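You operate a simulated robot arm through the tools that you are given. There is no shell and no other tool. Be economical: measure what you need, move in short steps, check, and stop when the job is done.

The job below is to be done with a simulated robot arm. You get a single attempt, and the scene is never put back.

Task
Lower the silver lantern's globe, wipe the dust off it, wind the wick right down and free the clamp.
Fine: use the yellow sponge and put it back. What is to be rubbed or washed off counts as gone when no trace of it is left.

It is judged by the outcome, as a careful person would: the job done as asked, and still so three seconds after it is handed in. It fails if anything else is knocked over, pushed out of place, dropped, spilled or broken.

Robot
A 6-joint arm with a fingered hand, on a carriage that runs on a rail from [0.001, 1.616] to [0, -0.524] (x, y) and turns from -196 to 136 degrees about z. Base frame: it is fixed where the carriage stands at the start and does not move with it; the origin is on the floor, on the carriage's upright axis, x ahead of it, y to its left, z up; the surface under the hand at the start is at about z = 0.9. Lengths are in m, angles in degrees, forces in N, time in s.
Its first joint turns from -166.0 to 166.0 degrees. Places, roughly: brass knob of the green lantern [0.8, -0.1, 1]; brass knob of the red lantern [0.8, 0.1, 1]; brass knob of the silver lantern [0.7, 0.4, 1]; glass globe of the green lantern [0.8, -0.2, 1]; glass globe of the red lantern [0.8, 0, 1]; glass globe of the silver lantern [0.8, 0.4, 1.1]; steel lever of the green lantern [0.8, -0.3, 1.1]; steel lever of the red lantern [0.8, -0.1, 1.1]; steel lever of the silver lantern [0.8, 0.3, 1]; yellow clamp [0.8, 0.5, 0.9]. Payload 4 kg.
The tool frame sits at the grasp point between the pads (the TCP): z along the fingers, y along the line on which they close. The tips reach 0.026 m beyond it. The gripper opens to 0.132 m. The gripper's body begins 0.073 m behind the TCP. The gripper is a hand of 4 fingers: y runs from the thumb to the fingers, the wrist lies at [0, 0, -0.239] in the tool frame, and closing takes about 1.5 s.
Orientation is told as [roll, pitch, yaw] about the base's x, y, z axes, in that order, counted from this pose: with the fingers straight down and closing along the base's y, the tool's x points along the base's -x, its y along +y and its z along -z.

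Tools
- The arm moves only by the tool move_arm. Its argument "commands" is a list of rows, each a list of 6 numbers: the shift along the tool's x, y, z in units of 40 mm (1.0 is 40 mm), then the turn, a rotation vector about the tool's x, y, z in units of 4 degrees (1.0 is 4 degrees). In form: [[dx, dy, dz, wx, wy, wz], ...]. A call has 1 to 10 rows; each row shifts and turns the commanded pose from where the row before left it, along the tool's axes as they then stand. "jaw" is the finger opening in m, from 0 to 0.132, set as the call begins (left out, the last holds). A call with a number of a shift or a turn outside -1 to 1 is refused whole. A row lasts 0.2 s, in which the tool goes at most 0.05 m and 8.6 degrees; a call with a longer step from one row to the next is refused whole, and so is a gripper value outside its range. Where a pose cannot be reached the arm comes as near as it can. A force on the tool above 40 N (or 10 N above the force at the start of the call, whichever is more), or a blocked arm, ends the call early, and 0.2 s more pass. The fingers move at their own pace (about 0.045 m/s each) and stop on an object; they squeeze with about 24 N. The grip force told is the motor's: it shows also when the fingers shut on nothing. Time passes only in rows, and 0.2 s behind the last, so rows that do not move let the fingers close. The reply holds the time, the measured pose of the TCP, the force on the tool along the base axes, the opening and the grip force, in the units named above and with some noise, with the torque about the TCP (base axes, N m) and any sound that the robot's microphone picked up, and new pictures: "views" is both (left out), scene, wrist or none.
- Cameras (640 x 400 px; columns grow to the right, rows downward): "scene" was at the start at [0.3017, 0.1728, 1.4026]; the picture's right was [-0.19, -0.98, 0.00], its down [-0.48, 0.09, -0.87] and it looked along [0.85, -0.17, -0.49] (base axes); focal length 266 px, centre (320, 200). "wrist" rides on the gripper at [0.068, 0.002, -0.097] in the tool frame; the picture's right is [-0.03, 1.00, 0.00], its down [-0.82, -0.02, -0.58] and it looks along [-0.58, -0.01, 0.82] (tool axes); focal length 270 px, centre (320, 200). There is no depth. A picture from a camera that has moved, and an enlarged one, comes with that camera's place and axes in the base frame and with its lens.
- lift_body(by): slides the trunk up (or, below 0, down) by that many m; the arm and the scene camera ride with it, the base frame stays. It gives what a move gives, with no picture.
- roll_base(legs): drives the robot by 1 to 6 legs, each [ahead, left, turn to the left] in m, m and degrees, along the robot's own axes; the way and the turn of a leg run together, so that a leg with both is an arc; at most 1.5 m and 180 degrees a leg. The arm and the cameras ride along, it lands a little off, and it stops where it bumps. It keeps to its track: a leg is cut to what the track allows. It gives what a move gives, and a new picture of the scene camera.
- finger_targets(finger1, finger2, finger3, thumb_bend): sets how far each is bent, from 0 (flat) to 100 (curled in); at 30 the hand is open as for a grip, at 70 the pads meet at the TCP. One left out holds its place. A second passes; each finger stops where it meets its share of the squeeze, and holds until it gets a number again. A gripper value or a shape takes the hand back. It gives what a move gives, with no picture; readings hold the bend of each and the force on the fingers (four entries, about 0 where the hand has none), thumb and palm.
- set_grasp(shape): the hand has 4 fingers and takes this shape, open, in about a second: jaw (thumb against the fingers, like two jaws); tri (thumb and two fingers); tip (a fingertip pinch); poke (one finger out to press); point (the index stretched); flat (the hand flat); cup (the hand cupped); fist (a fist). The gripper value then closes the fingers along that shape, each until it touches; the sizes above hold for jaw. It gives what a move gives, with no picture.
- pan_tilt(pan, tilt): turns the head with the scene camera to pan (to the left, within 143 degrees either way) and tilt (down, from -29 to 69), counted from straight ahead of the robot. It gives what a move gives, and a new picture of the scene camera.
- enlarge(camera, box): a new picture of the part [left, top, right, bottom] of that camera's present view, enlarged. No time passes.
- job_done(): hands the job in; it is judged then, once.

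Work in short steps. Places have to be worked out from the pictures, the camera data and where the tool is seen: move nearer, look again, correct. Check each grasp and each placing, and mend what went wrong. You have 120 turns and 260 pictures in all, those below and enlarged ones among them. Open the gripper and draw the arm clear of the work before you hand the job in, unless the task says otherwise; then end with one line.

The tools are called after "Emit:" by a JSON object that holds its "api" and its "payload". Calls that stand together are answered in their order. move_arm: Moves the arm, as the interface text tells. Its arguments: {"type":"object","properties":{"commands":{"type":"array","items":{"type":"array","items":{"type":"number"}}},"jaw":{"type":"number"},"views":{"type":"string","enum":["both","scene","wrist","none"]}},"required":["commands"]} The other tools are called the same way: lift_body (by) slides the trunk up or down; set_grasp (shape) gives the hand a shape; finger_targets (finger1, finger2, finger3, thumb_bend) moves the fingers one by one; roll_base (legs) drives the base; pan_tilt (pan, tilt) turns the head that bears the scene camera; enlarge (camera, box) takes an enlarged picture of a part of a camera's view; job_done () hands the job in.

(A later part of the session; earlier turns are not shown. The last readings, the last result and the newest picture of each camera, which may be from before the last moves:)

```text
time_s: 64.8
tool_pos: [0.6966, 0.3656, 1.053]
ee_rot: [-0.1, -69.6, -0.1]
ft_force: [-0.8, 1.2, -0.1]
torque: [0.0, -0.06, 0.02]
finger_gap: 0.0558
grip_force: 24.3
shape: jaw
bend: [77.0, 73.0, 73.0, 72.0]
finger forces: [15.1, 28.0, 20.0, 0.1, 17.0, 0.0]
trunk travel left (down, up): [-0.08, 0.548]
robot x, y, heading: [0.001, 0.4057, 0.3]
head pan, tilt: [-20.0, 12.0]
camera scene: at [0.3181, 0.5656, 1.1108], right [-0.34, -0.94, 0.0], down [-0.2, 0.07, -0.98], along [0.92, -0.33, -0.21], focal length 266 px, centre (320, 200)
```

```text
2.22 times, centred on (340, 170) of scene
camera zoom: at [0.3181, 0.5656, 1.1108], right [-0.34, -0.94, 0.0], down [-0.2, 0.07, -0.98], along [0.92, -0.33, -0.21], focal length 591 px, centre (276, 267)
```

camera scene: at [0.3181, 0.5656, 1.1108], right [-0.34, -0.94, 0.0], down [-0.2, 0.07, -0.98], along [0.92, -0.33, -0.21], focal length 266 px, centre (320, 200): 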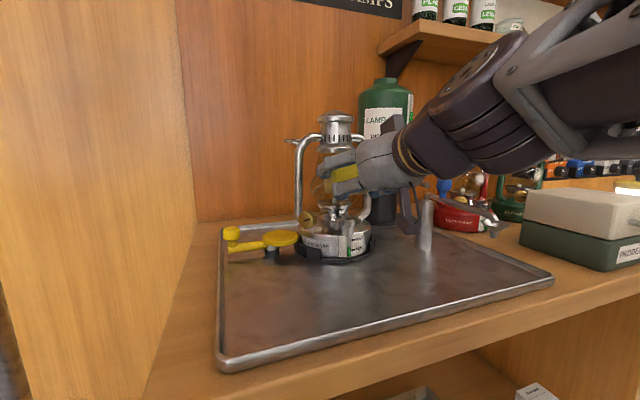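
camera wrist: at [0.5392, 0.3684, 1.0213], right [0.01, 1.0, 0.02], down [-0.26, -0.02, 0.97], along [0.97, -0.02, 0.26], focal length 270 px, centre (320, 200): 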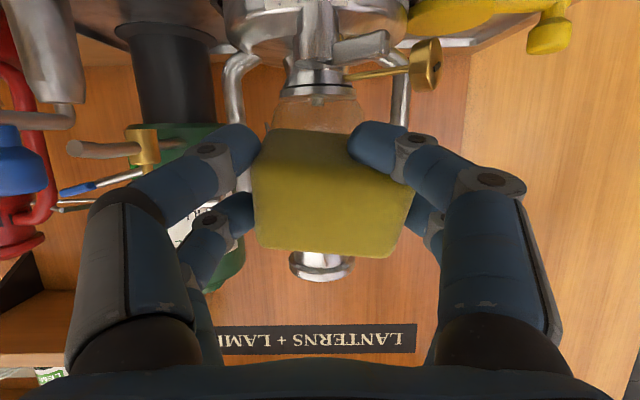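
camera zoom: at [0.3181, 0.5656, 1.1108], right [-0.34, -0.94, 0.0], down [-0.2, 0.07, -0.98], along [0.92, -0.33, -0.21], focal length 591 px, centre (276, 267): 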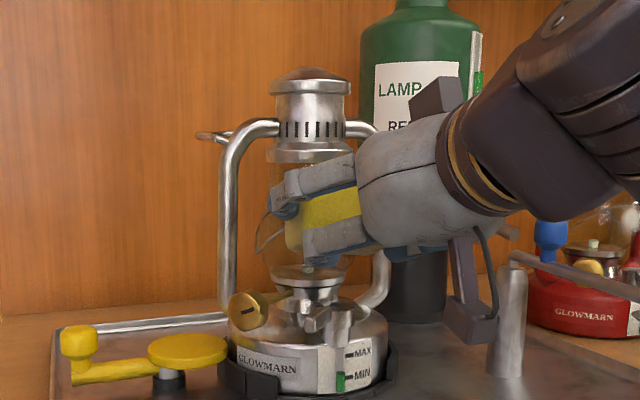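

No contact yet. I continue forward in small steps.

Emit:
{"api": "move_arm", "payload": {"commands": [[-0.04, 0, 0.15, 0, 0, 0], [-0.04, 0, 0.15, 0, 0, 0], [-0.04, 0, 0.15, 0, 0, 0]], "views": "none"}}

```text
time_s: 65.5
tool_pos: [0.7069, 0.3653, 1.0517]
ee_rot: [-0.1, -69.5, 0.2]
ft_force: [-33.3, 0.3, -0.3]
torque: [-0.06, -0.7, 0.07]
finger_gap: 0.0545
grip_force: 24.0
shape: jaw
bend: [77.0, 73.0, 75.0, 72.0]
finger forces: [22.0, 30.6, 24.5, 0.0, 17.1, 0.0]
trunk travel left (down, up): [-0.08, 0.548]
robot x, y, heading: [0.0024, 0.4036, 0.2]
head pan, tilt: [-20.0, 12.0]
stopped in row 3: the force on the tool passed its limit at 46 N (the readings are from after the stop); the commanded pose is now the measured one
```

Contact made (33 N, a bit much). I ease off a few millimetres and rub with small strokes.

Emit:
{"api": "move_arm", "payload": {"commands": [[0.02, 0, -0.06, 0, 0, 0], [0.2, 0, 0, 0, 0, 0], [0.2, 0, 0, 0, 0, 0], [-0.2, 0, 0, 0, 0, 0], [-0.2, 0, 0, 0, 0, 0], [0, -0.2, 0, 0, 0, 0], [0, -0.2, 0, 0, 0, 0], [0, 0.2, 0, 0, 0, 0], [0, 0.2, 0, 0, 0, 0]], "views": "none"}}

```text
time_s: 67.5
tool_pos: [0.7057, 0.3644, 1.0526]
ee_rot: [-0.1, -69.5, -0.2]
ft_force: [-15.3, -6.7, -1.2]
torque: [0.18, -0.46, -0.28]
finger_gap: 0.0542
grip_force: 24.2
shape: jaw
bend: [77.0, 74.0, 75.0, 72.0]
finger forces: [15.8, 27.6, 24.1, 0.0, 18.5, 0.0]
trunk travel left (down, up): [-0.08, 0.548]
robot x, y, heading: [-0.0033, 0.4072, 0.2]
head pan, tilt: [-20.0, 12.0]
```

Steady at about 15 N. I rub further, downward and to both sides, then back away to see the result.

Emit:
{"api": "move_arm", "payload": {"commands": [[0.25, 0.2, 0, 0, 0, 0], [0.25, 0.2, 0, 0, 0, 0], [0, -0.4, 0, 0, 0, 0], [0, -0.4, 0, 0, 0, 0], [0.2, 0.2, 0, 0, 0, 0], [0, 0.4, 0, 0, 0, 0], [-0.3, 0, 0, 0, 0, 0], [-0.3, -0.2, 0, 0, 0, 0]], "views": "none"}}

Emit:
{"api": "move_arm", "payload": {"commands": [[0, 0, -1, 0, 0, 0], [0, 0, -1, 0, 0, 0]]}}

Emit:
{"api": "enlarge", "payload": {"camera": "scene", "box": [280, 110, 400, 260]}}

```text
time_s: 69.3
tool_pos: [0.7041, 0.3662, 1.0488]
ee_rot: [0.0, -69.6, 0.0]
ft_force: [-17.4, 1.6, 0.7]
torque: [-0.07, -0.47, 0.08]
finger_gap: 0.0536
grip_force: 23.7
shape: jaw
bend: [77.0, 73.0, 75.0, 72.0]
finger forces: [18.3, 29.4, 21.5, 0.1, 15.0, 0.0]
trunk travel left (down, up): [-0.08, 0.548]
robot x, y, heading: [0.0009, 0.4067, 0.4]
head pan, tilt: [-20.0, 12.0]
```

```text
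time_s: 69.9
tool_pos: [0.6293, 0.3653, 1.0757]
ee_rot: [-0.1, -69.5, 0.0]
ft_force: [0.8, -0.3, 0.0]
torque: [0.01, 0.01, 0.01]
finger_gap: 0.0537
grip_force: 24.5
shape: jaw
bend: [77.0, 73.0, 74.0, 72.0]
finger forces: [11.3, 27.8, 19.8, 0.0, 15.7, 0.0]
trunk travel left (down, up): [-0.08, 0.548]
robot x, y, heading: [0.0016, 0.4049, 0.2]
head pan, tilt: [-20.0, 12.0]
camera scene: at [0.3182, 0.5655, 1.1108], right [-0.34, -0.94, 0.0], down [-0.2, 0.07, -0.98], along [0.92, -0.33, -0.21], focal length 266 px, centre (320, 200)
camera wrist: at [0.5159, 0.3655, 1.0448], right [0.01, 1.0, 0.02], down [-0.25, -0.02, 0.97], along [0.97, -0.02, 0.25], focal length 270 px, centre (320, 200)
```

scene: 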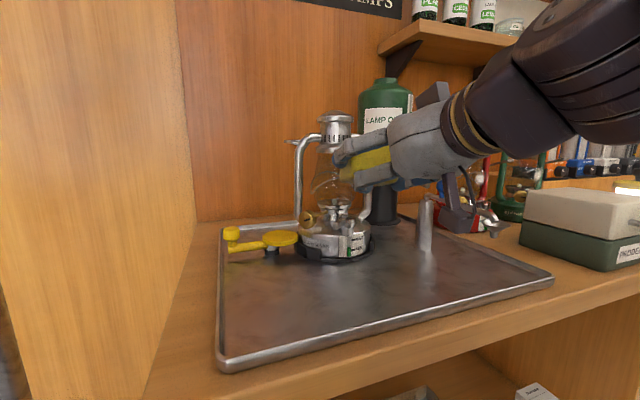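
wrist: 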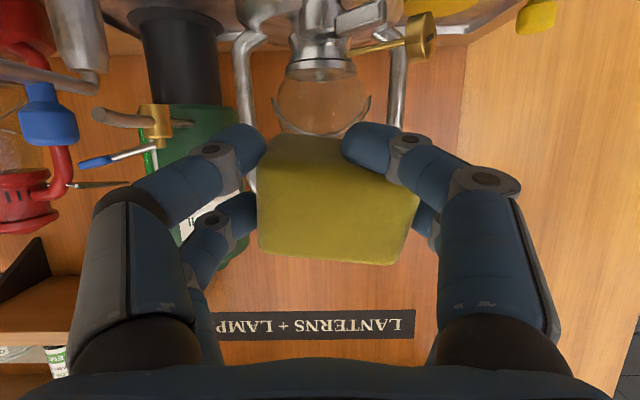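

```text
2.67 times, centred on (340, 185) of scene
camera zoom: at [0.3182, 0.5655, 1.1108], right [-0.34, -0.94, 0.0], down [-0.2, 0.07, -0.98], along [0.92, -0.33, -0.21], focal length 709 px, centre (267, 240)
```

zoom: 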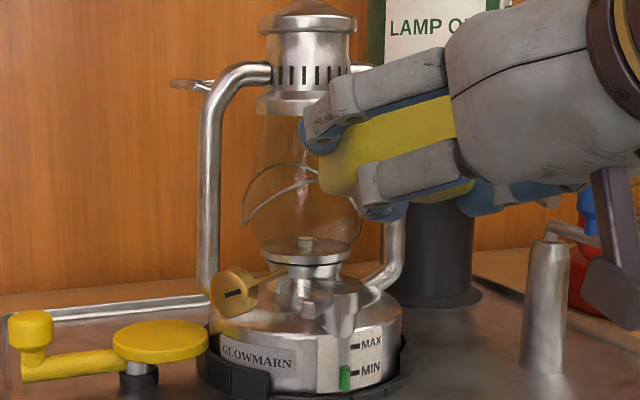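

Much of the dust is gone. I move the hand up and aside to inspect the whole globe.

Emit:
{"api": "move_arm", "payload": {"commands": [[-0.5, 0, -0.8, 0, 0, 0], [-1, -0.5, -0.3, 0, 0, 0], [-1, -0.5, -0.3, 0, 0, 0], [-1, -0.5, -0.3, 0, 0, 0]], "views": "wrist"}}

Emit:
{"api": "enlarge", "payload": {"camera": "scene", "box": [290, 130, 390, 250]}}

```text
time_s: 70.9
tool_pos: [0.6128, 0.3085, 1.2343]
ee_rot: [-1.4, -69.8, 1.4]
ft_force: [-0.5, 0.5, 0.6]
torque: [-0.05, 0.02, -0.02]
finger_gap: 0.0534
grip_force: 24.1
shape: jaw
bend: [77.0, 72.0, 74.0, 72.0]
finger forces: [10.2, 27.8, 19.7, 0.1, 15.3, 0.0]
trunk travel left (down, up): [-0.08, 0.548]
robot x, y, heading: [-0.0008, 0.4046, 0.3]
head pan, tilt: [-20.0, 12.0]
camera wrist: at [0.4996, 0.3097, 1.2031], right [0.01, 1.0, 0.02], down [-0.26, -0.01, 0.96], along [0.96, -0.01, 0.26], focal length 270 px, centre (320, 200)
```

wrist: 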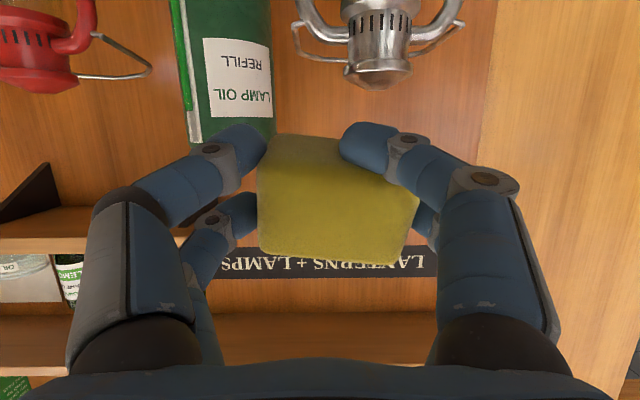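

```text
3.33 times, centred on (340, 190) of scene
camera zoom: at [0.3231, 0.5987, 1.1146], right [0.02, -1.0, 0.0], down [-0.17, 0.0, -0.99], along [0.99, 0.02, -0.17], focal length 886 px, centre (253, 233)
```

zoom: 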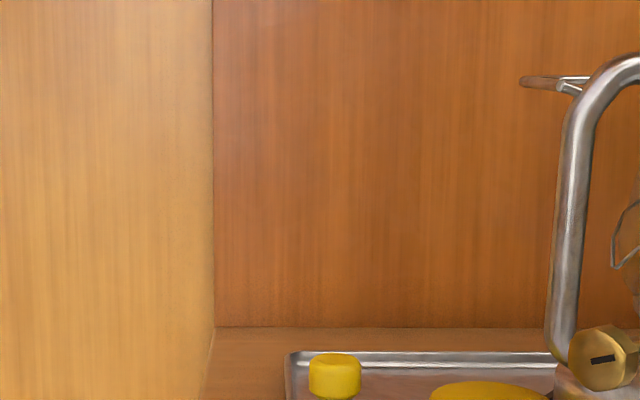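

The head direction shifted with the arm; I re-aim it.

Emit:
{"api": "pan_tilt", "payload": {"pan": -32, "tilt": 14}}

Emit:
{"api": "move_arm", "payload": {"commands": [[0, 0, 0, 0, 0, 0]], "views": "scene"}}

```text
time_s: 71.6
tool_pos: [0.6154, 0.3086, 1.2327]
ee_rot: [-1.0, -69.8, 1.0]
ft_force: [-0.6, -0.7, -0.2]
torque: [0.02, 0.02, -0.04]
finger_gap: 0.0534
grip_force: 23.4
shape: jaw
bend: [77.0, 72.0, 74.0, 72.0]
finger forces: [10.3, 27.7, 19.7, 0.1, 15.3, 0.1]
trunk travel left (down, up): [-0.08, 0.548]
robot x, y, heading: [0.0004, 0.4053, 0.1]
head pan, tilt: [-32.0, 14.0]
camera scene: at [0.3236, 0.6001, 1.1114], right [0.03, -1.0, 0.0], down [-0.2, -0.01, -0.98], along [0.98, 0.03, -0.2], focal length 266 px, centre (320, 200)
```

scene: 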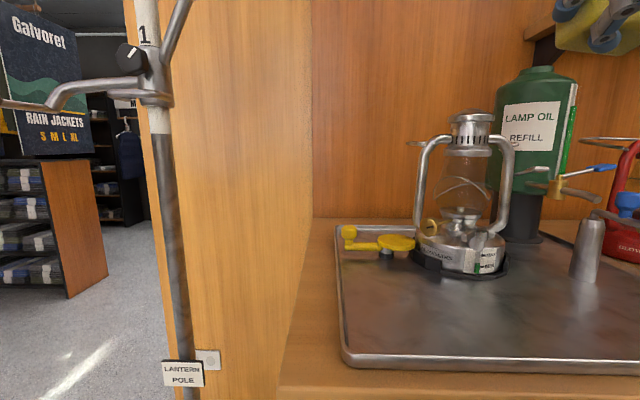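

```text
time_s: 72.0
tool_pos: [0.615, 0.3076, 1.2335]
ee_rot: [-0.9, -69.8, 0.8]
ft_force: [0.3, 0.0, 0.4]
torque: [0.01, -0.01, 0.01]
finger_gap: 0.0532
grip_force: 24.1
shape: jaw
bend: [77.0, 72.0, 74.0, 72.0]
finger forces: [10.3, 27.8, 19.7, 0.1, 15.3, 0.0]
trunk travel left (down, up): [-0.08, 0.548]
robot x, y, heading: [-0.0004, 0.4052, 0.3]
head pan, tilt: [-32.0, 14.0]
camera scene: at [0.3235, 0.6006, 1.1113], right [0.04, -1.0, 0.0], down [-0.2, -0.01, -0.98], along [0.98, 0.04, -0.2], focal length 266 px, centre (320, 200)
```

scene: 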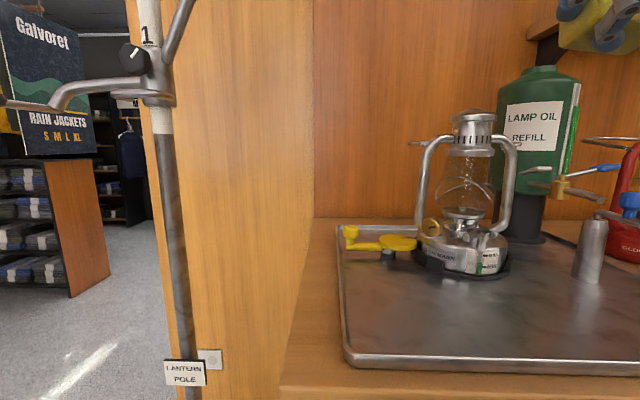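

Emit:
{"api": "enlarge", "payload": {"camera": "scene", "box": [405, 100, 525, 220]}}

Emit:
{"api": "enlarge", "payload": {"camera": "scene", "box": [405, 200, 525, 280]}}

```text
3.33 times, centred on (465, 160) of scene
camera zoom: at [0.3235, 0.6006, 1.1113], right [0.04, -1.0, 0.0], down [-0.2, -0.01, -0.98], along [0.98, 0.04, -0.2], focal length 886 px, centre (-163, 333)
```

zoom: 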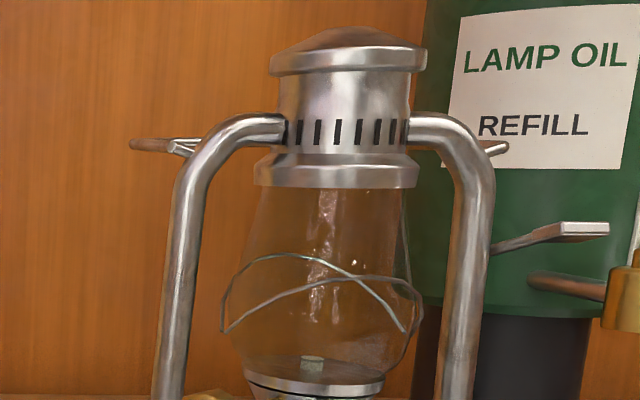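

```text
5.00 times, centred on (465, 240) of scene
camera zoom: at [0.3235, 0.6006, 1.1113], right [0.04, -1.0, 0.0], down [-0.2, -0.01, -0.98], along [0.98, 0.04, -0.2], focal length 1330 px, centre (-405, 0)
```

zoom: 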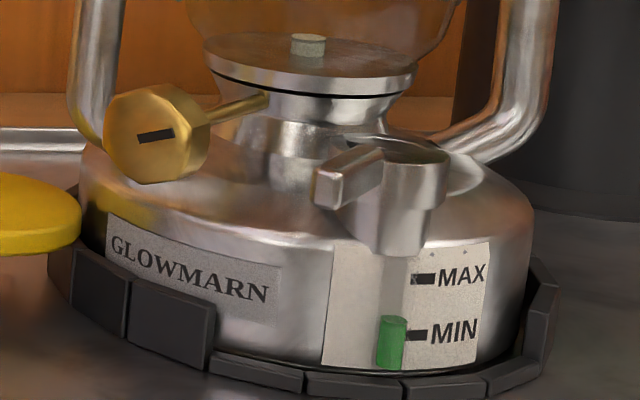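

The front looks clean apart from faint glints. I check from straight ahead and from the right by driving right.

Emit:
{"api": "roll_base", "payload": {"legs": [[0, -0.3, 0]]}}

Emit:
{"api": "enlarge", "payload": {"camera": "scene", "box": [240, 100, 360, 220]}}

```text
time_s: 74.1
tool_pos: [0.6153, 0.005, 1.2327]
ee_rot: [-0.6, -69.7, 0.6]
ft_force: [-0.3, -0.1, -1.9]
torque: [0.0, 0.0, -0.01]
finger_gap: 0.0532
grip_force: 24.0
shape: jaw
bend: [77.0, 72.0, 74.0, 72.0]
finger forces: [10.3, 27.8, 19.7, 0.1, 15.3, 0.0]
trunk travel left (down, up): [-0.08, 0.548]
robot x, y, heading: [-0.0037, 0.103, 0.3]
head pan, tilt: [-32.0, 14.0]
camera scene: at [0.3232, 0.3001, 1.1112], right [0.05, -1.0, 0.0], down [-0.2, -0.01, -0.98], along [0.98, 0.05, -0.2], focal length 266 px, centre (320, 200)
```

scene: 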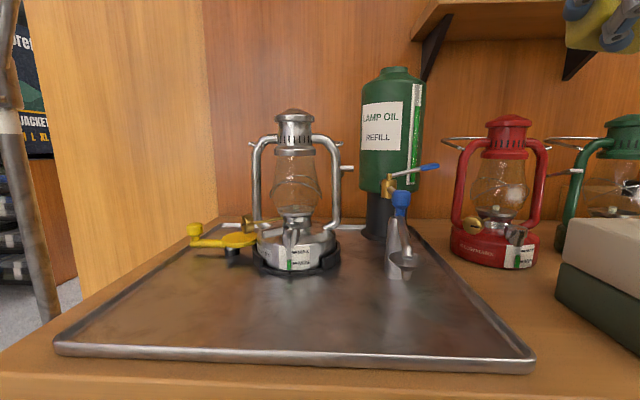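

```text
3.33 times, centred on (300, 160) of scene
camera zoom: at [0.3232, 0.3001, 1.1112], right [0.05, -1.0, 0.0], down [-0.2, -0.01, -0.98], along [0.98, 0.05, -0.2], focal length 886 px, centre (387, 333)
```

zoom: 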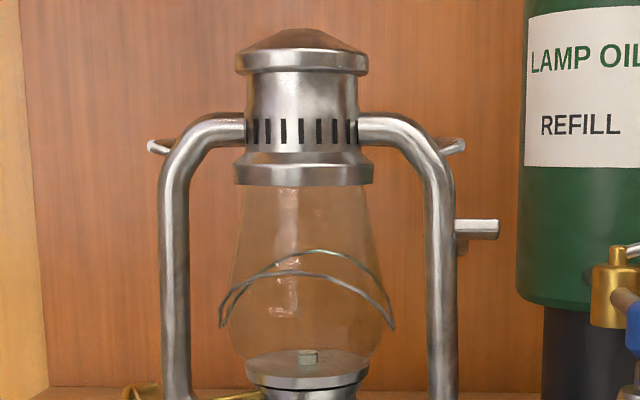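

Emit:
{"api": "enlarge", "payload": {"camera": "scene", "box": [265, 145, 330, 225]}}

Emit:
{"api": "enlarge", "payload": {"camera": "scene", "box": [460, 130, 540, 230]}}

```text
5.00 times, centred on (298, 185) of scene
camera zoom: at [0.3232, 0.3001, 1.1112], right [0.05, -1.0, 0.0], down [-0.2, -0.01, -0.98], along [0.98, 0.05, -0.2], focal length 1330 px, centre (432, 275)
```

zoom: 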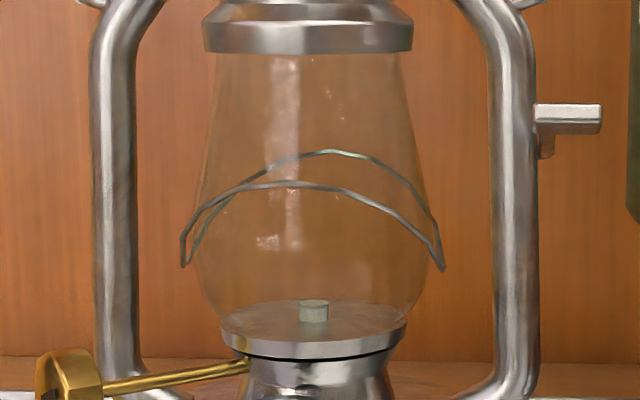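

```text
4.00 times, centred on (500, 180) of scene
camera zoom: at [0.3232, 0.3001, 1.1112], right [0.05, -1.0, 0.0], down [-0.2, -0.01, -0.98], along [0.98, 0.05, -0.2], focal length 1064 px, centre (-400, 280)
```

zoom: 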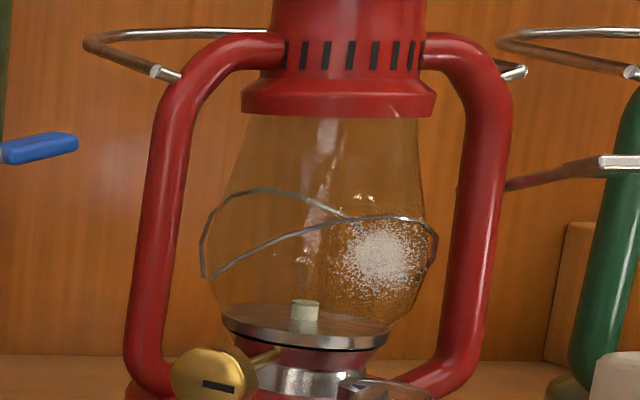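

The globe is clean: only reflections remain, and the wick stub is visible for later. Now I put the sponge back: trunk up, hand back to vertical and yaw -90°.

Emit:
{"api": "lift_body", "payload": {"by": 0.2}}

Emit:
{"api": "move_arm", "payload": {"commands": [[0, 0, 0, 0, 1, 0], [0, 0, 0, 0, 1, 0], [0, 0, 0, 0, 1, 0], [0, 0, 0, 0, 1, 0], [0, 0, 0, 0, 1, 0], [0, 0, 0, 0, 1, 0], [0, 0, 0, 0, 1, 0], [0, 0, 0, 0, 1, 0], [0, 0, 0, 0, 1, 0], [0, 0, 0, 0, 1, 0]], "views": "none"}}

Emit:
{"api": "move_arm", "payload": {"commands": [[0, 0, 0, 0, 1, 0], [0, 0, 0, 0, 1, 0], [0, 0, 0, 0, 1, 0], [0, 0, 0, 0, 1, 0], [0, 0, 0, 0, 1, 0], [0, 0, 0, 0, 1, 0], [0, 0, 0, 0, 1, 0], [0, 0, 0, 0, 0.45, 0]], "views": "scene"}}

```text
time_s: 76.3
tool_pos: [0.6232, 0.0199, 1.4295]
ee_rot: [0.5, -69.5, 2.7]
ft_force: [0.3, -0.2, 0.2]
torque: [0.01, 0.01, -0.01]
finger_gap: 0.0534
grip_force: 24.4
shape: jaw
bend: [78.0, 72.0, 74.0, 72.0]
finger forces: [10.1, 27.8, 19.6, 0.1, 15.2, 0.0]
trunk travel left (down, up): [-0.28, 0.348]
robot x, y, heading: [0.0057, 0.1052, 0.2]
head pan, tilt: [-32.0, 14.0]
```

```text
time_s: 78.5
tool_pos: [0.6149, 0.0065, 1.4325]
ee_rot: [-0.1, -29.8, 0.1]
ft_force: [-0.2, -0.8, -1.2]
torque: [-0.02, -0.02, -0.01]
finger_gap: 0.053
grip_force: 23.7
shape: jaw
bend: [78.0, 72.0, 74.0, 73.0]
finger forces: [9.8, 28.0, 19.4, 0.1, 14.9, 0.1]
trunk travel left (down, up): [-0.28, 0.348]
robot x, y, heading: [-0.0021, 0.1039, 0.4]
head pan, tilt: [-32.0, 14.0]
```

```text
time_s: 80.3
tool_pos: [0.6183, 0.0078, 1.35]
ee_rot: [-0.3, -0.1, 0.0]
ft_force: [0.9, 0.9, -0.8]
torque: [0.02, 0.0, 0.02]
finger_gap: 0.0531
grip_force: 24.2
shape: jaw
bend: [78.0, 72.0, 74.0, 73.0]
finger forces: [9.7, 28.3, 19.3, 0.0, 14.6, 0.0]
out of reach, approached as far as the arm can: row 4, 5, 6, 7, 8
trunk travel left (down, up): [-0.28, 0.348]
robot x, y, heading: [0.0005, 0.1052, 0.5]
head pan, tilt: [-32.0, 14.0]
camera scene: at [0.3228, 0.2465, 1.3087], right [-0.53, -0.85, 0.0], down [-0.21, 0.13, -0.97], along [0.83, -0.51, -0.24], focal length 266 px, centre (320, 200)
```

scene: 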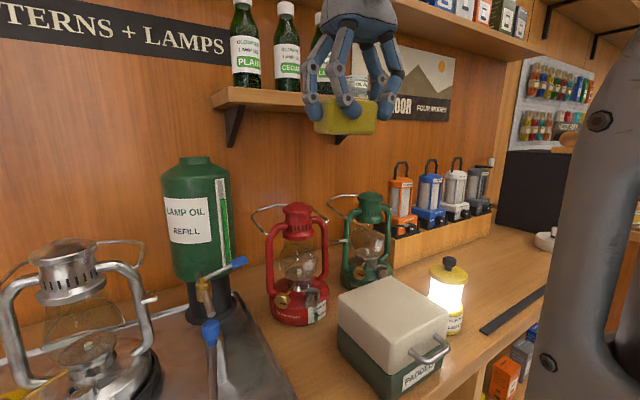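

Hand vertical again. Now the yaw turn of -90° and lowering towards the sponge's place.

Emit:
{"api": "move_arm", "payload": {"commands": [[0, 0, 0.8, 0, 0, 1], [0, 0, 0.8, 0, 0, 1], [0, 0, 0.8, 0, 0, 1], [0, 0, 0.8, 0, 0, 1], [0, 0, 0.8, 0, 0, 1], [0, 0, 0, 0, 0, 1], [0, 0, 0, 0, 0, 1], [0, 0, 0, 0, 0, 1], [0, 0, 0, 0, 0, 1], [0, 0, 0, 0, 0, 1]], "views": "none"}}

Emit:
{"api": "move_arm", "payload": {"commands": [[0, 0, 0, 0, 0, 1], [0, 0, 0, 0, 0, 1], [0, 0, 0, 0, 0, 1], [0, 0, 0, 0, 0, 1], [0, 0, 0, 0, 0, 1], [0, 0, 0, 0, 0, 1], [0, 0, 0, 0, 0, 1], [0, 0, 0, 0, 0, 1], [0, 0, 0, 0, 0, 1], [0, 0, 0, 0, 0, 1]], "views": "none"}}

Emit:
{"api": "move_arm", "payload": {"commands": [[0.5, 0, 0, 0, 0, 1], [0.9, 0, 0, 0, 0, 1], [0, 0, 0, 0, 0, 0.4]], "views": "wrist"}}

Emit:
{"api": "pan_tilt", "payload": {"pan": -30, "tilt": 35}}

```text
time_s: 82.5
tool_pos: [0.618, 0.0065, 1.1912]
ee_rot: [-0.2, 0.0, -40.0]
ft_force: [0.5, -0.1, -0.1]
torque: [0.01, -0.01, 0.01]
finger_gap: 0.053
grip_force: 23.8
shape: jaw
bend: [78.0, 72.0, 74.0, 73.0]
finger forces: [9.7, 28.4, 19.3, 0.0, 14.7, 0.0]
trunk travel left (down, up): [-0.28, 0.348]
robot x, y, heading: [-0.0009, 0.1038, 0.2]
head pan, tilt: [-32.0, 14.0]
```

```text
time_s: 84.7
tool_pos: [0.617, 0.0084, 1.19]
ee_rot: [-0.1, -0.3, -80.0]
ft_force: [-0.1, 0.0, 0.3]
torque: [0.02, -0.02, -0.02]
finger_gap: 0.0529
grip_force: 23.8
shape: jaw
bend: [78.0, 72.0, 74.0, 73.0]
finger forces: [9.5, 28.4, 19.4, 0.1, 14.6, 0.0]
trunk travel left (down, up): [-0.28, 0.348]
robot x, y, heading: [-0.0008, 0.1072, 0.3]
head pan, tilt: [-32.0, 14.0]
```

```text
time_s: 85.5
tool_pos: [0.6092, 0.0635, 1.1901]
ee_rot: [-0.1, -0.2, -89.7]
ft_force: [-0.3, 0.0, -1.5]
torque: [0.02, -0.02, -0.02]
finger_gap: 0.0532
grip_force: 24.2
shape: jaw
bend: [78.0, 72.0, 74.0, 73.0]
finger forces: [9.4, 28.3, 19.3, 0.1, 14.6, 0.1]
trunk travel left (down, up): [-0.28, 0.348]
robot x, y, heading: [0.0014, 0.105, 0.5]
head pan, tilt: [-32.0, 14.0]
camera wrist: at [0.6116, 0.1305, 1.2865], right [1.0, -0.02, 0.0], down [-0.01, -0.81, 0.58], along [-0.01, -0.58, -0.81], focal length 270 px, centre (320, 200)
```

wrist: 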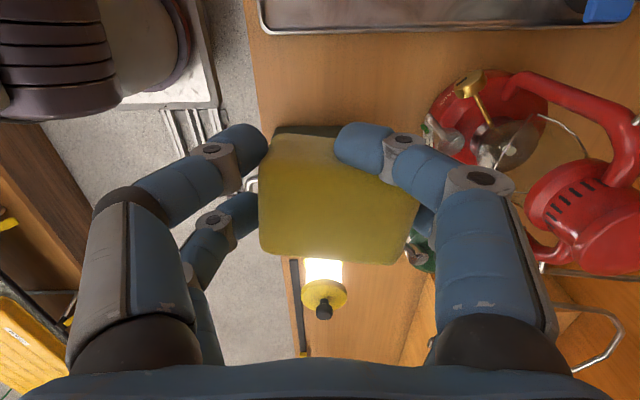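

```text
time_s: 86.3
tool_pos: [0.609, 0.0627, 1.1888]
ee_rot: [-0.1, -0.3, -89.7]
ft_force: [0.4, -0.4, -0.9]
torque: [0.02, -0.01, -0.02]
finger_gap: 0.0531
grip_force: 24.3
shape: jaw
bend: [78.0, 72.0, 74.0, 73.0]
finger forces: [9.3, 28.3, 19.2, 0.0, 14.7, 0.0]
trunk travel left (down, up): [-0.28, 0.348]
robot x, y, heading: [0.0061, 0.1045, 0.1]
head pan, tilt: [-30.0, 35.0]
camera scene: at [0.32, 0.2519, 1.2752], right [-0.5, -0.87, 0.0], down [-0.5, 0.28, -0.82], along [0.71, -0.41, -0.57], focal length 266 px, centre (320, 200)
```

scene: 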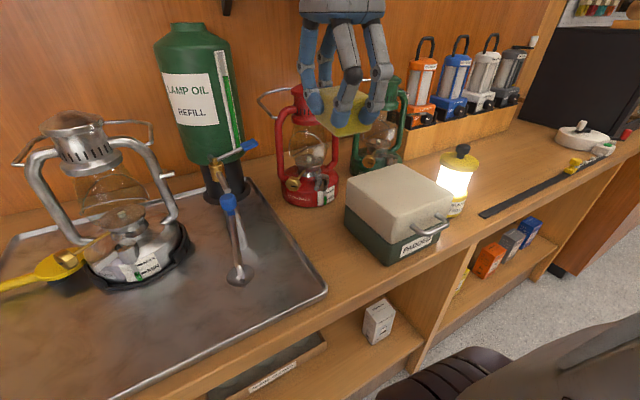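

The sponge sits slightly turned (≈7°) and shifted (≈6 mm) in the grip. I correct the yaw and position while lowering.

Emit:
{"api": "move_arm", "payload": {"commands": [[0.05, -0.05, 0, 0, 0, -1], [0, 0, 0, 0, 0, -0.75], [0, 0, 1, 0, 0, 0], [0, 0, 1, 0, 0, 0], [0, 0, 1, 0, 0, 0], [0, 0, 1, 0, 0, 0]]}}

Emit:
{"api": "enlarge", "payload": {"camera": "scene", "box": [260, 140, 420, 320]}}

```text
time_s: 87.7
tool_pos: [0.6086, 0.0657, 1.0293]
ee_rot: [-0.1, -0.2, -82.5]
ft_force: [-0.2, 0.5, -0.5]
torque: [-0.01, 0.0, 0.01]
finger_gap: 0.0527
grip_force: 23.8
shape: jaw
bend: [78.0, 72.0, 74.0, 73.0]
finger forces: [8.3, 28.2, 19.2, 0.0, 14.6, 0.1]
trunk travel left (down, up): [-0.28, 0.348]
robot x, y, heading: [0.0008, 0.1038, 0.3]
head pan, tilt: [-30.0, 35.0]
camera scene: at [0.3197, 0.252, 1.2752], right [-0.5, -0.87, 0.0], down [-0.5, 0.28, -0.82], along [0.71, -0.41, -0.57], focal length 266 px, centre (320, 200)
camera wrist: at [0.6014, 0.1326, 1.126], right [0.99, 0.1, 0.0], down [0.09, -0.81, 0.58], along [0.06, -0.58, -0.81], focal length 270 px, centre (320, 200)
```

scene: 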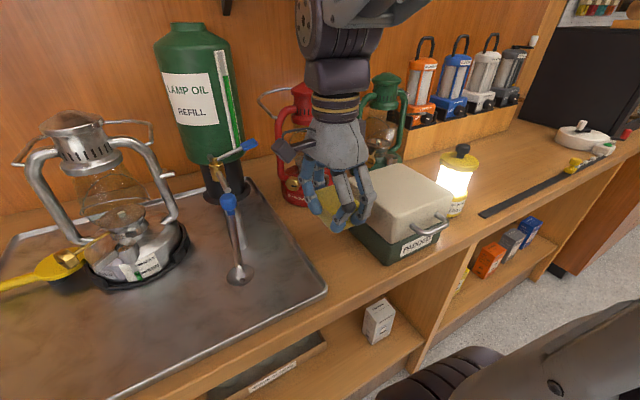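
wrist: 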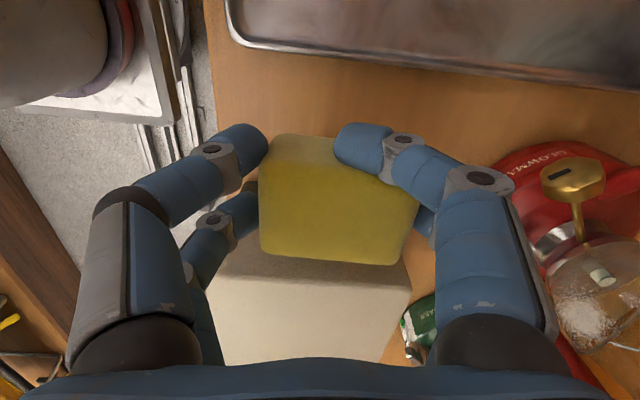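

```text
2.22 times, centred on (340, 230) of scene
camera zoom: at [0.3197, 0.252, 1.2752], right [-0.5, -0.87, 0.0], down [-0.5, 0.28, -0.82], along [0.71, -0.41, -0.57], focal length 591 px, centre (276, 133)
```

zoom: 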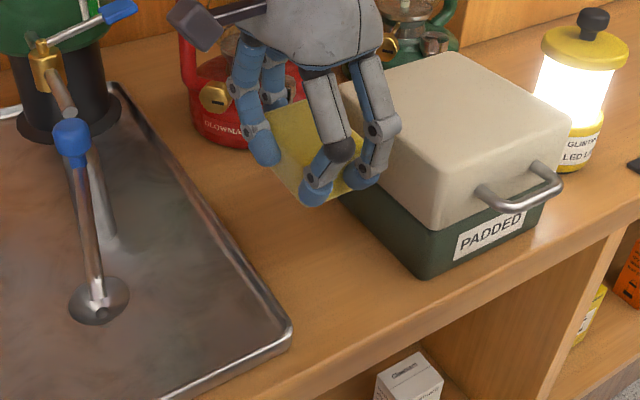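

The sponge is parallel to the box edge. I shift 4 mm away from the box for safety and go lower, then look.

Emit:
{"api": "move_arm", "payload": {"commands": [[0.1, 0, 0.8, 0, 0, 0], [0, 0, 0.7, 0, 0, 0]]}}

Emit:
{"api": "enlarge", "payload": {"camera": "scene", "box": [280, 170, 400, 290]}}

```text
time_s: 88.3
tool_pos: [0.6086, 0.0679, 0.9715]
ee_rot: [-0.1, -0.3, -82.5]
ft_force: [0.3, 0.1, -0.8]
torque: [0.02, -0.03, 0.01]
finger_gap: 0.0526
grip_force: 24.4
shape: jaw
bend: [78.0, 72.0, 74.0, 73.0]
finger forces: [8.0, 28.3, 19.2, 0.0, 14.7, 0.0]
trunk travel left (down, up): [-0.28, 0.348]
robot x, y, heading: [-0.0019, 0.1033, 0.5]
head pan, tilt: [-30.0, 35.0]
camera scene: at [0.3198, 0.252, 1.2751], right [-0.5, -0.87, 0.0], down [-0.5, 0.28, -0.82], along [0.71, -0.41, -0.57], focal length 266 px, centre (320, 200)
camera wrist: at [0.6021, 0.1353, 1.0675], right [0.99, 0.1, 0.0], down [0.09, -0.81, 0.58], along [0.06, -0.58, -0.81], focal length 270 px, centre (320, 200)
```

scene: 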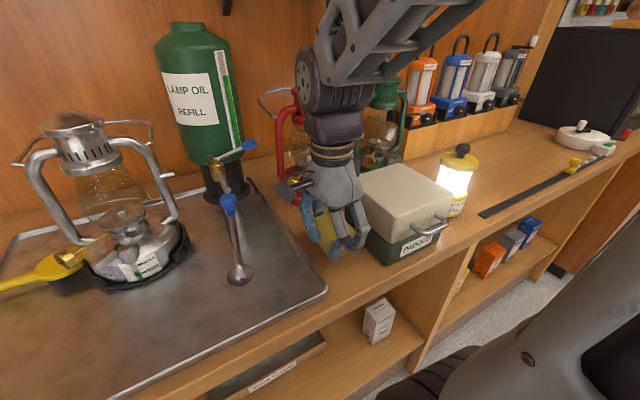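
wrist: 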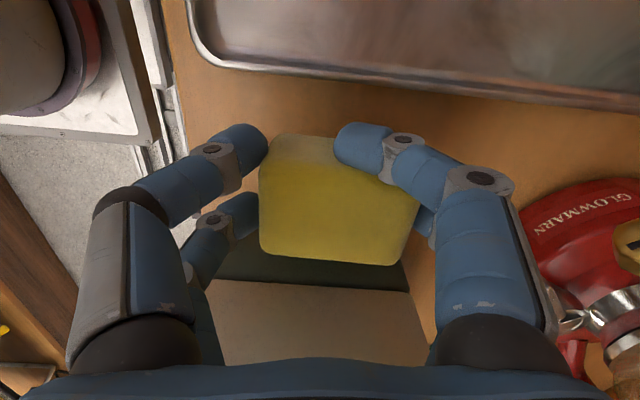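

```text
3.33 times, centred on (340, 230) of scene
camera zoom: at [0.3198, 0.252, 1.2751], right [-0.5, -0.87, 0.0], down [-0.5, 0.28, -0.82], along [0.71, -0.41, -0.57], focal length 886 px, centre (253, 100)
```

zoom: 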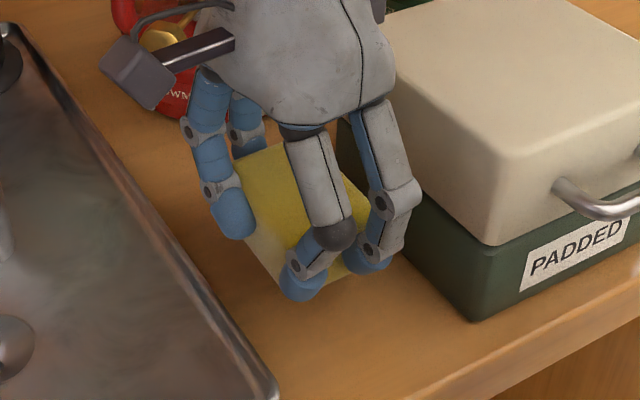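

There is a gap to the box. I lower until it touches the bench.

Emit:
{"api": "move_arm", "payload": {"commands": [[0, 0, 0.3, 0, 0, 0], [0, 0, 0.2, 0, 0, 0], [0, 0, 0.1, 0, 0, 0]], "views": "wrist"}}

```text
time_s: 89.1
tool_pos: [0.6073, 0.0676, 0.9458]
ee_rot: [-0.1, -0.1, -82.6]
ft_force: [0.3, -0.5, -0.2]
torque: [0.01, 0.0, -0.02]
finger_gap: 0.0526
grip_force: 24.1
shape: jaw
bend: [78.0, 72.0, 74.0, 73.0]
finger forces: [7.9, 28.1, 19.2, 0.1, 14.6, 0.0]
trunk travel left (down, up): [-0.28, 0.348]
robot x, y, heading: [0.0017, 0.1034, 0.2]
head pan, tilt: [-30.0, 35.0]
camera wrist: at [0.6012, 0.1346, 1.0417], right [0.99, 0.1, 0.0], down [0.09, -0.81, 0.58], along [0.06, -0.58, -0.81], focal length 270 px, centre (320, 200)
```

wrist: 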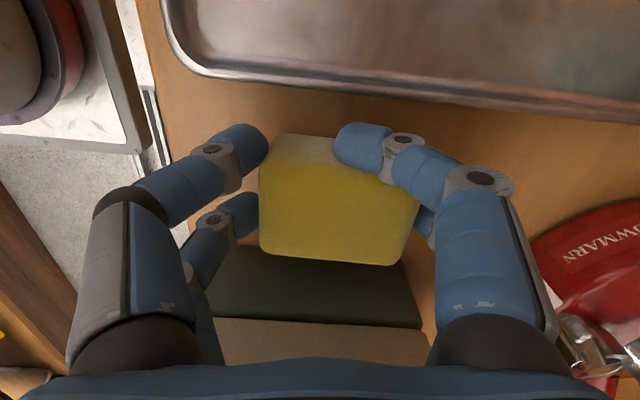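

No contact yet; a few millimetres more.

Emit:
{"api": "move_arm", "payload": {"commands": [[0, 0, 0.08, 0, 0, 0], [0, 0, 0.08, 0, 0, 0], [0, 0, 0.08, 0, 0, 0]], "views": "none"}}

```text
time_s: 89.9
tool_pos: [0.6072, 0.0673, 0.9395]
ee_rot: [0.3, -0.3, -82.7]
ft_force: [-5.8, 1.7, 27.2]
torque: [-0.26, 0.29, -0.24]
finger_gap: 0.0486
grip_force: 23.9
shape: jaw
bend: [79.0, 72.0, 75.0, 73.0]
finger forces: [5.5, 26.9, 23.0, 0.1, 22.6, 0.1]
trunk travel left (down, up): [-0.28, 0.348]
robot x, y, heading: [-0.0019, 0.1048, 0.2]
head pan, tilt: [-30.0, 35.0]
stopped in row 3: the force on the tool passed its limit at 44 N (the readings are from after the stop); the commanded pose is now the measured one
```

It's on the bench. I open and lift straight off.

Emit:
{"api": "move_arm", "payload": {"commands": [[0, 0, -0.05, 0, 0, 0], [0, 0, 0, 0, 0, 0], [0, 0, 0, 0, 0, 0], [0, 0, 0, 0, 0, 0], [0, 0, 0, 0, 0, 0]], "jaw": 0.11, "views": "wrist"}}

Emit:
{"api": "move_arm", "payload": {"commands": [[0, 0, -0.8, 0, 0, 0], [0, 0, -1, 0, 0, 0], [0, 0, -1, 0, 0, 0], [0, 0, -1, 0, 0, 0], [0, 0, -1, 0, 0, 0]]}}

Emit:
{"api": "enlarge", "payload": {"camera": "scene", "box": [280, 170, 400, 290]}}

```text
time_s: 91.1
tool_pos: [0.6076, 0.0673, 0.9416]
ee_rot: [0.1, -0.3, -82.7]
ft_force: [-0.3, -0.2, -0.2]
torque: [0.02, -0.03, -0.01]
finger_gap: 0.1096
grip_force: 0.1
shape: jaw
bend: [56.0, 56.0, 56.0, 40.0]
finger forces: [0.0, 0.0, 0.0, 0.0, 0.0, 0.0]
trunk travel left (down, up): [-0.28, 0.348]
robot x, y, heading: [-0.0002, 0.1047, 0.3]
head pan, tilt: [-30.0, 35.0]
camera wrist: at [0.6012, 0.1346, 1.0367], right [0.99, 0.1, 0.0], down [0.08, -0.81, 0.58], along [0.06, -0.58, -0.81], focal length 270 px, centre (320, 200)
```

wrist: 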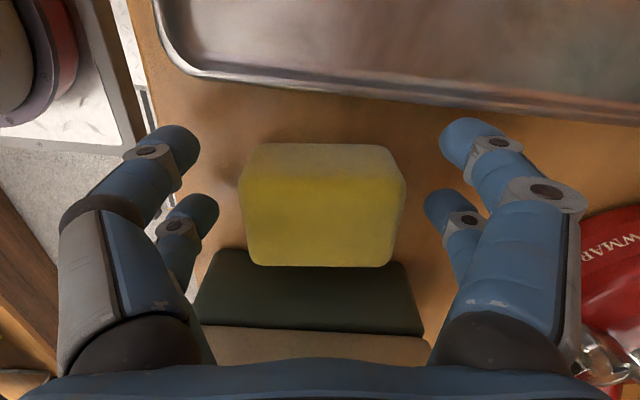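

```text
time_s: 92.3
tool_pos: [0.6065, 0.0654, 1.1334]
ee_rot: [0.1, -0.3, -82.5]
ft_force: [0.5, 0.1, 0.2]
torque: [-0.01, -0.02, -0.01]
finger_gap: 0.1098
grip_force: 0.0
shape: jaw
bend: [56.0, 56.0, 56.0, 40.0]
finger forces: [0.0, 0.0, 0.0, 0.0, 0.1, 0.0]
trunk travel left (down, up): [-0.28, 0.348]
robot x, y, heading: [-0.0026, 0.1049, 0.1]
head pan, tilt: [-30.0, 35.0]
camera scene: at [0.32, 0.252, 1.2751], right [-0.5, -0.87, 0.0], down [-0.5, 0.28, -0.82], along [0.71, -0.41, -0.57], focal length 266 px, centre (320, 200)
camera wrist: at [0.5998, 0.1323, 1.2285], right [0.99, 0.1, 0.0], down [0.08, -0.81, 0.58], along [0.06, -0.58, -0.81], focal length 270 px, centre (320, 200)
```

scene: 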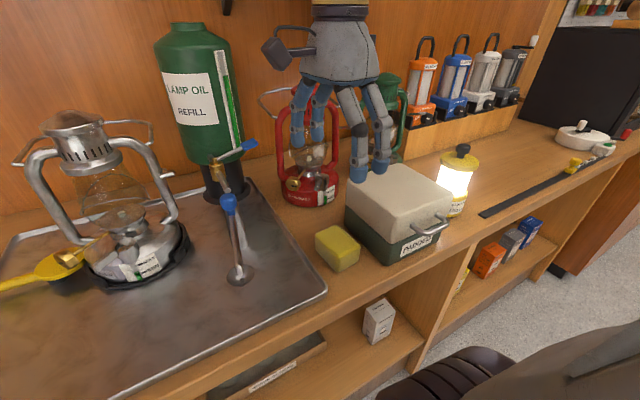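
wrist: 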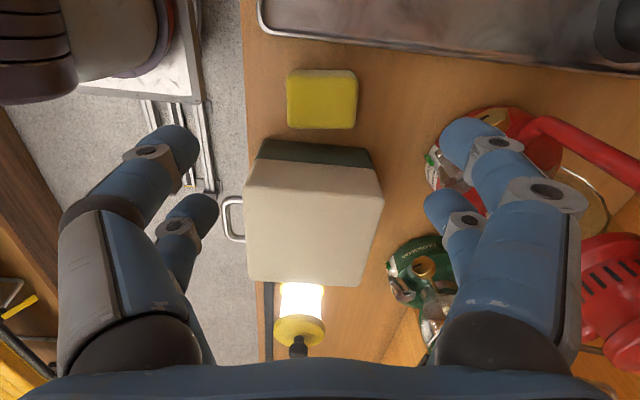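

```text
3.33 times, centred on (340, 230) of scene
camera zoom: at [0.32, 0.252, 1.2751], right [-0.5, -0.87, 0.0], down [-0.5, 0.28, -0.82], along [0.71, -0.41, -0.57], focal length 886 px, centre (253, 100)
```

zoom: 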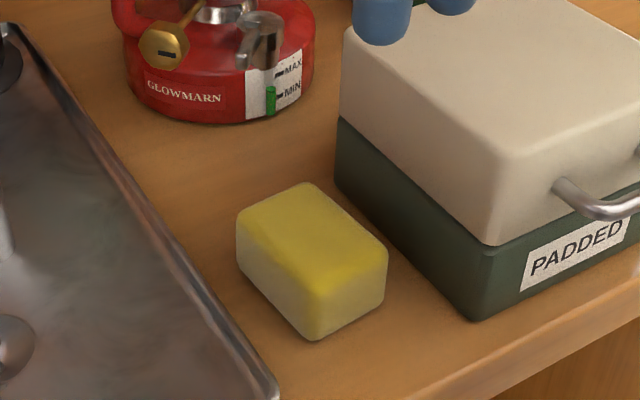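

The sponge is back within millimetres of where it lay. Next the wick knob at ≈(0.738, 0.439, 0.984), whose axis points outward along (-0.49, 0.87). With yaw ≈ -61° the jaw closes across that axis. I drive left and turn the hand.

Emit:
{"api": "roll_base", "payload": {"legs": [[0, 0.25, 0]]}}

Emit:
{"api": "move_arm", "payload": {"commands": [[0, 0, 0, 0, 0, -1], [0, 0, 0, 0, 0, -1], [0, 0, 0, 0, 0, -1], [0, 0, 0, 0, 0, -1], [0, 0, 0, 0, 0, -1], [0, 0, 0, 0, 0, -0.4]]}}

```text
time_s: 94.1
tool_pos: [0.6068, 0.3138, 1.1325]
ee_rot: [0.1, -0.3, -82.5]
ft_force: [0.1, -0.1, 0.4]
torque: [-0.03, -0.02, 0.0]
finger_gap: 0.1098
grip_force: 0.1
shape: jaw
bend: [56.0, 56.0, 56.0, 40.0]
finger forces: [0.0, 0.0, 0.0, 0.0, 0.1, 0.0]
trunk travel left (down, up): [-0.28, 0.348]
robot x, y, heading: [0.0016, 0.3545, 0.1]
head pan, tilt: [-30.0, 35.0]
camera scene: at [0.32, 0.5, 1.2751], right [-0.5, -0.87, 0.0], down [-0.5, 0.28, -0.82], along [0.71, -0.41, -0.57], focal length 266 px, centre (320, 200)
```

scene: 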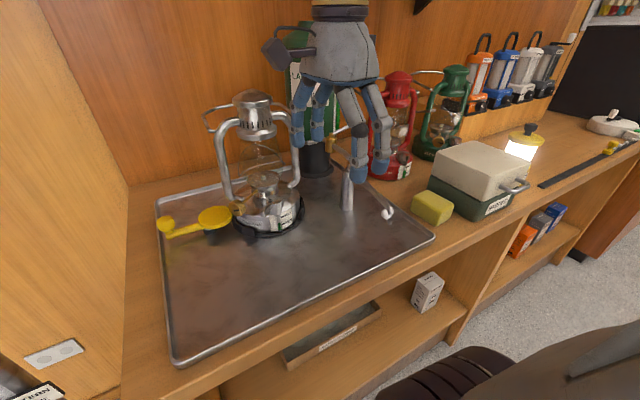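

```text
time_s: 95.5
tool_pos: [0.6064, 0.3132, 1.1315]
ee_rot: [0.0, -0.3, -60.9]
ft_force: [0.5, -0.2, 0.5]
torque: [-0.01, -0.03, -0.01]
finger_gap: 0.1098
grip_force: 0.2
shape: jaw
bend: [56.0, 56.0, 56.0, 40.0]
finger forces: [0.1, 0.0, 0.0, 0.0, 0.1, 0.0]
trunk travel left (down, up): [-0.28, 0.348]
robot x, y, heading: [-0.0035, 0.3486, 0.6]
head pan, tilt: [-30.0, 35.0]
camera scene: at [0.32, 0.5, 1.2751], right [-0.5, -0.87, 0.0], down [-0.5, 0.28, -0.82], along [0.71, -0.41, -0.57], focal length 266 px, centre (320, 200)
camera wrist: at [0.5755, 0.3725, 1.2282], right [0.89, 0.46, 0.0], down [0.38, -0.72, 0.58], along [0.27, -0.52, -0.81], focal length 270 px, centre (320, 200)
```

scene: 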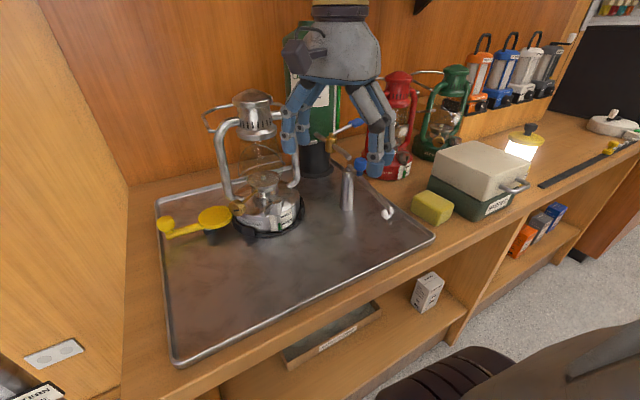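
wrist: 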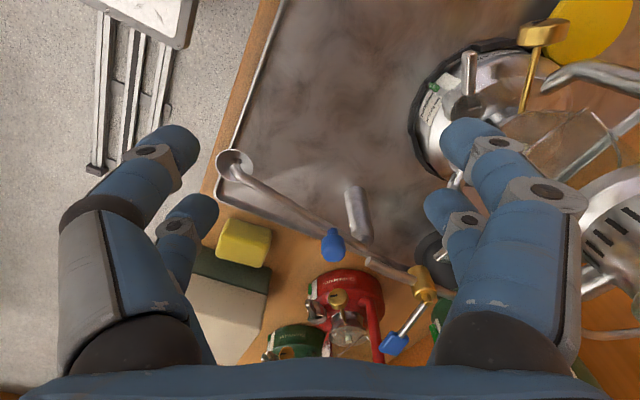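

Wrist view shows the knob at upper right. I lean the hand 30° back about the knob axis and move left, in front of the knob, then look.

Emit:
{"api": "move_arm", "payload": {"commands": [[0, 0, 0, -1, 0, 0], [0, 0, 0, -1, 0, 0], [0, 0, 0, -1, 0, 0], [0, 0, 0, -1, 0, 0], [0, 0, 0, -1, 0, 0], [0, 0, 0, -1, 0, 0], [0, 0, 0, -1, 0, 0], [0.877, 0.42, 0.243, -0.5, 0, 0], [0.877, 0.42, 0.243, 0, 0, 0], [0.877, 0.42, 0.243, 0, 0, 0]], "jaw": 0.08}}

```text
time_s: 97.7
tool_pos: [0.6055, 0.4348, 1.1316]
ee_rot: [30.0, -0.3, -61.1]
ft_force: [-0.4, 0.6, 0.0]
torque: [0.0, -0.01, -0.01]
finger_gap: 0.0801
grip_force: 0.0
shape: jaw
bend: [71.0, 71.0, 71.0, 70.0]
finger forces: [0.0, 0.1, 0.0, 0.0, 0.1, 0.0]
trunk travel left (down, up): [-0.28, 0.348]
robot x, y, heading: [0.001, 0.3541, 0.2]
head pan, tilt: [-30.0, 35.0]
camera scene: at [0.3199, 0.5, 1.2751], right [-0.5, -0.87, 0.0], down [-0.5, 0.28, -0.82], along [0.71, -0.41, -0.57], focal length 266 px, centre (320, 200)
camera wrist: at [0.5318, 0.4711, 1.2157], right [0.77, 0.4, 0.5], down [0.13, -0.86, 0.49], along [0.63, -0.32, -0.71], focal length 270 px, centre (320, 200)
```

scene: 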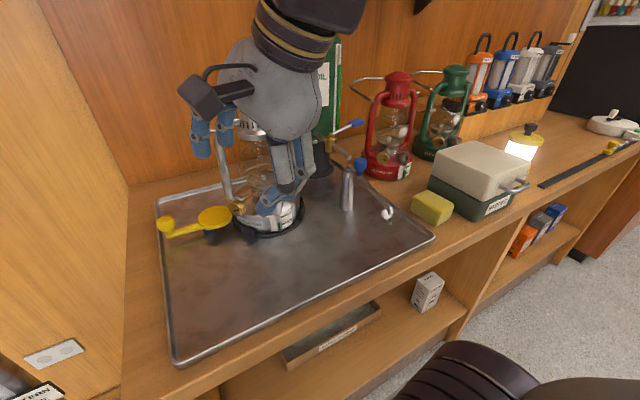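
wrist: 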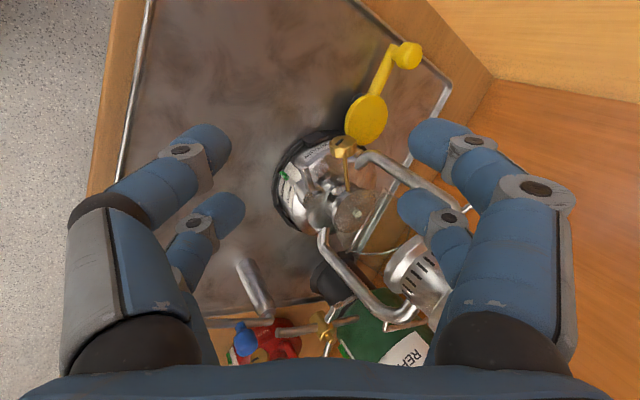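

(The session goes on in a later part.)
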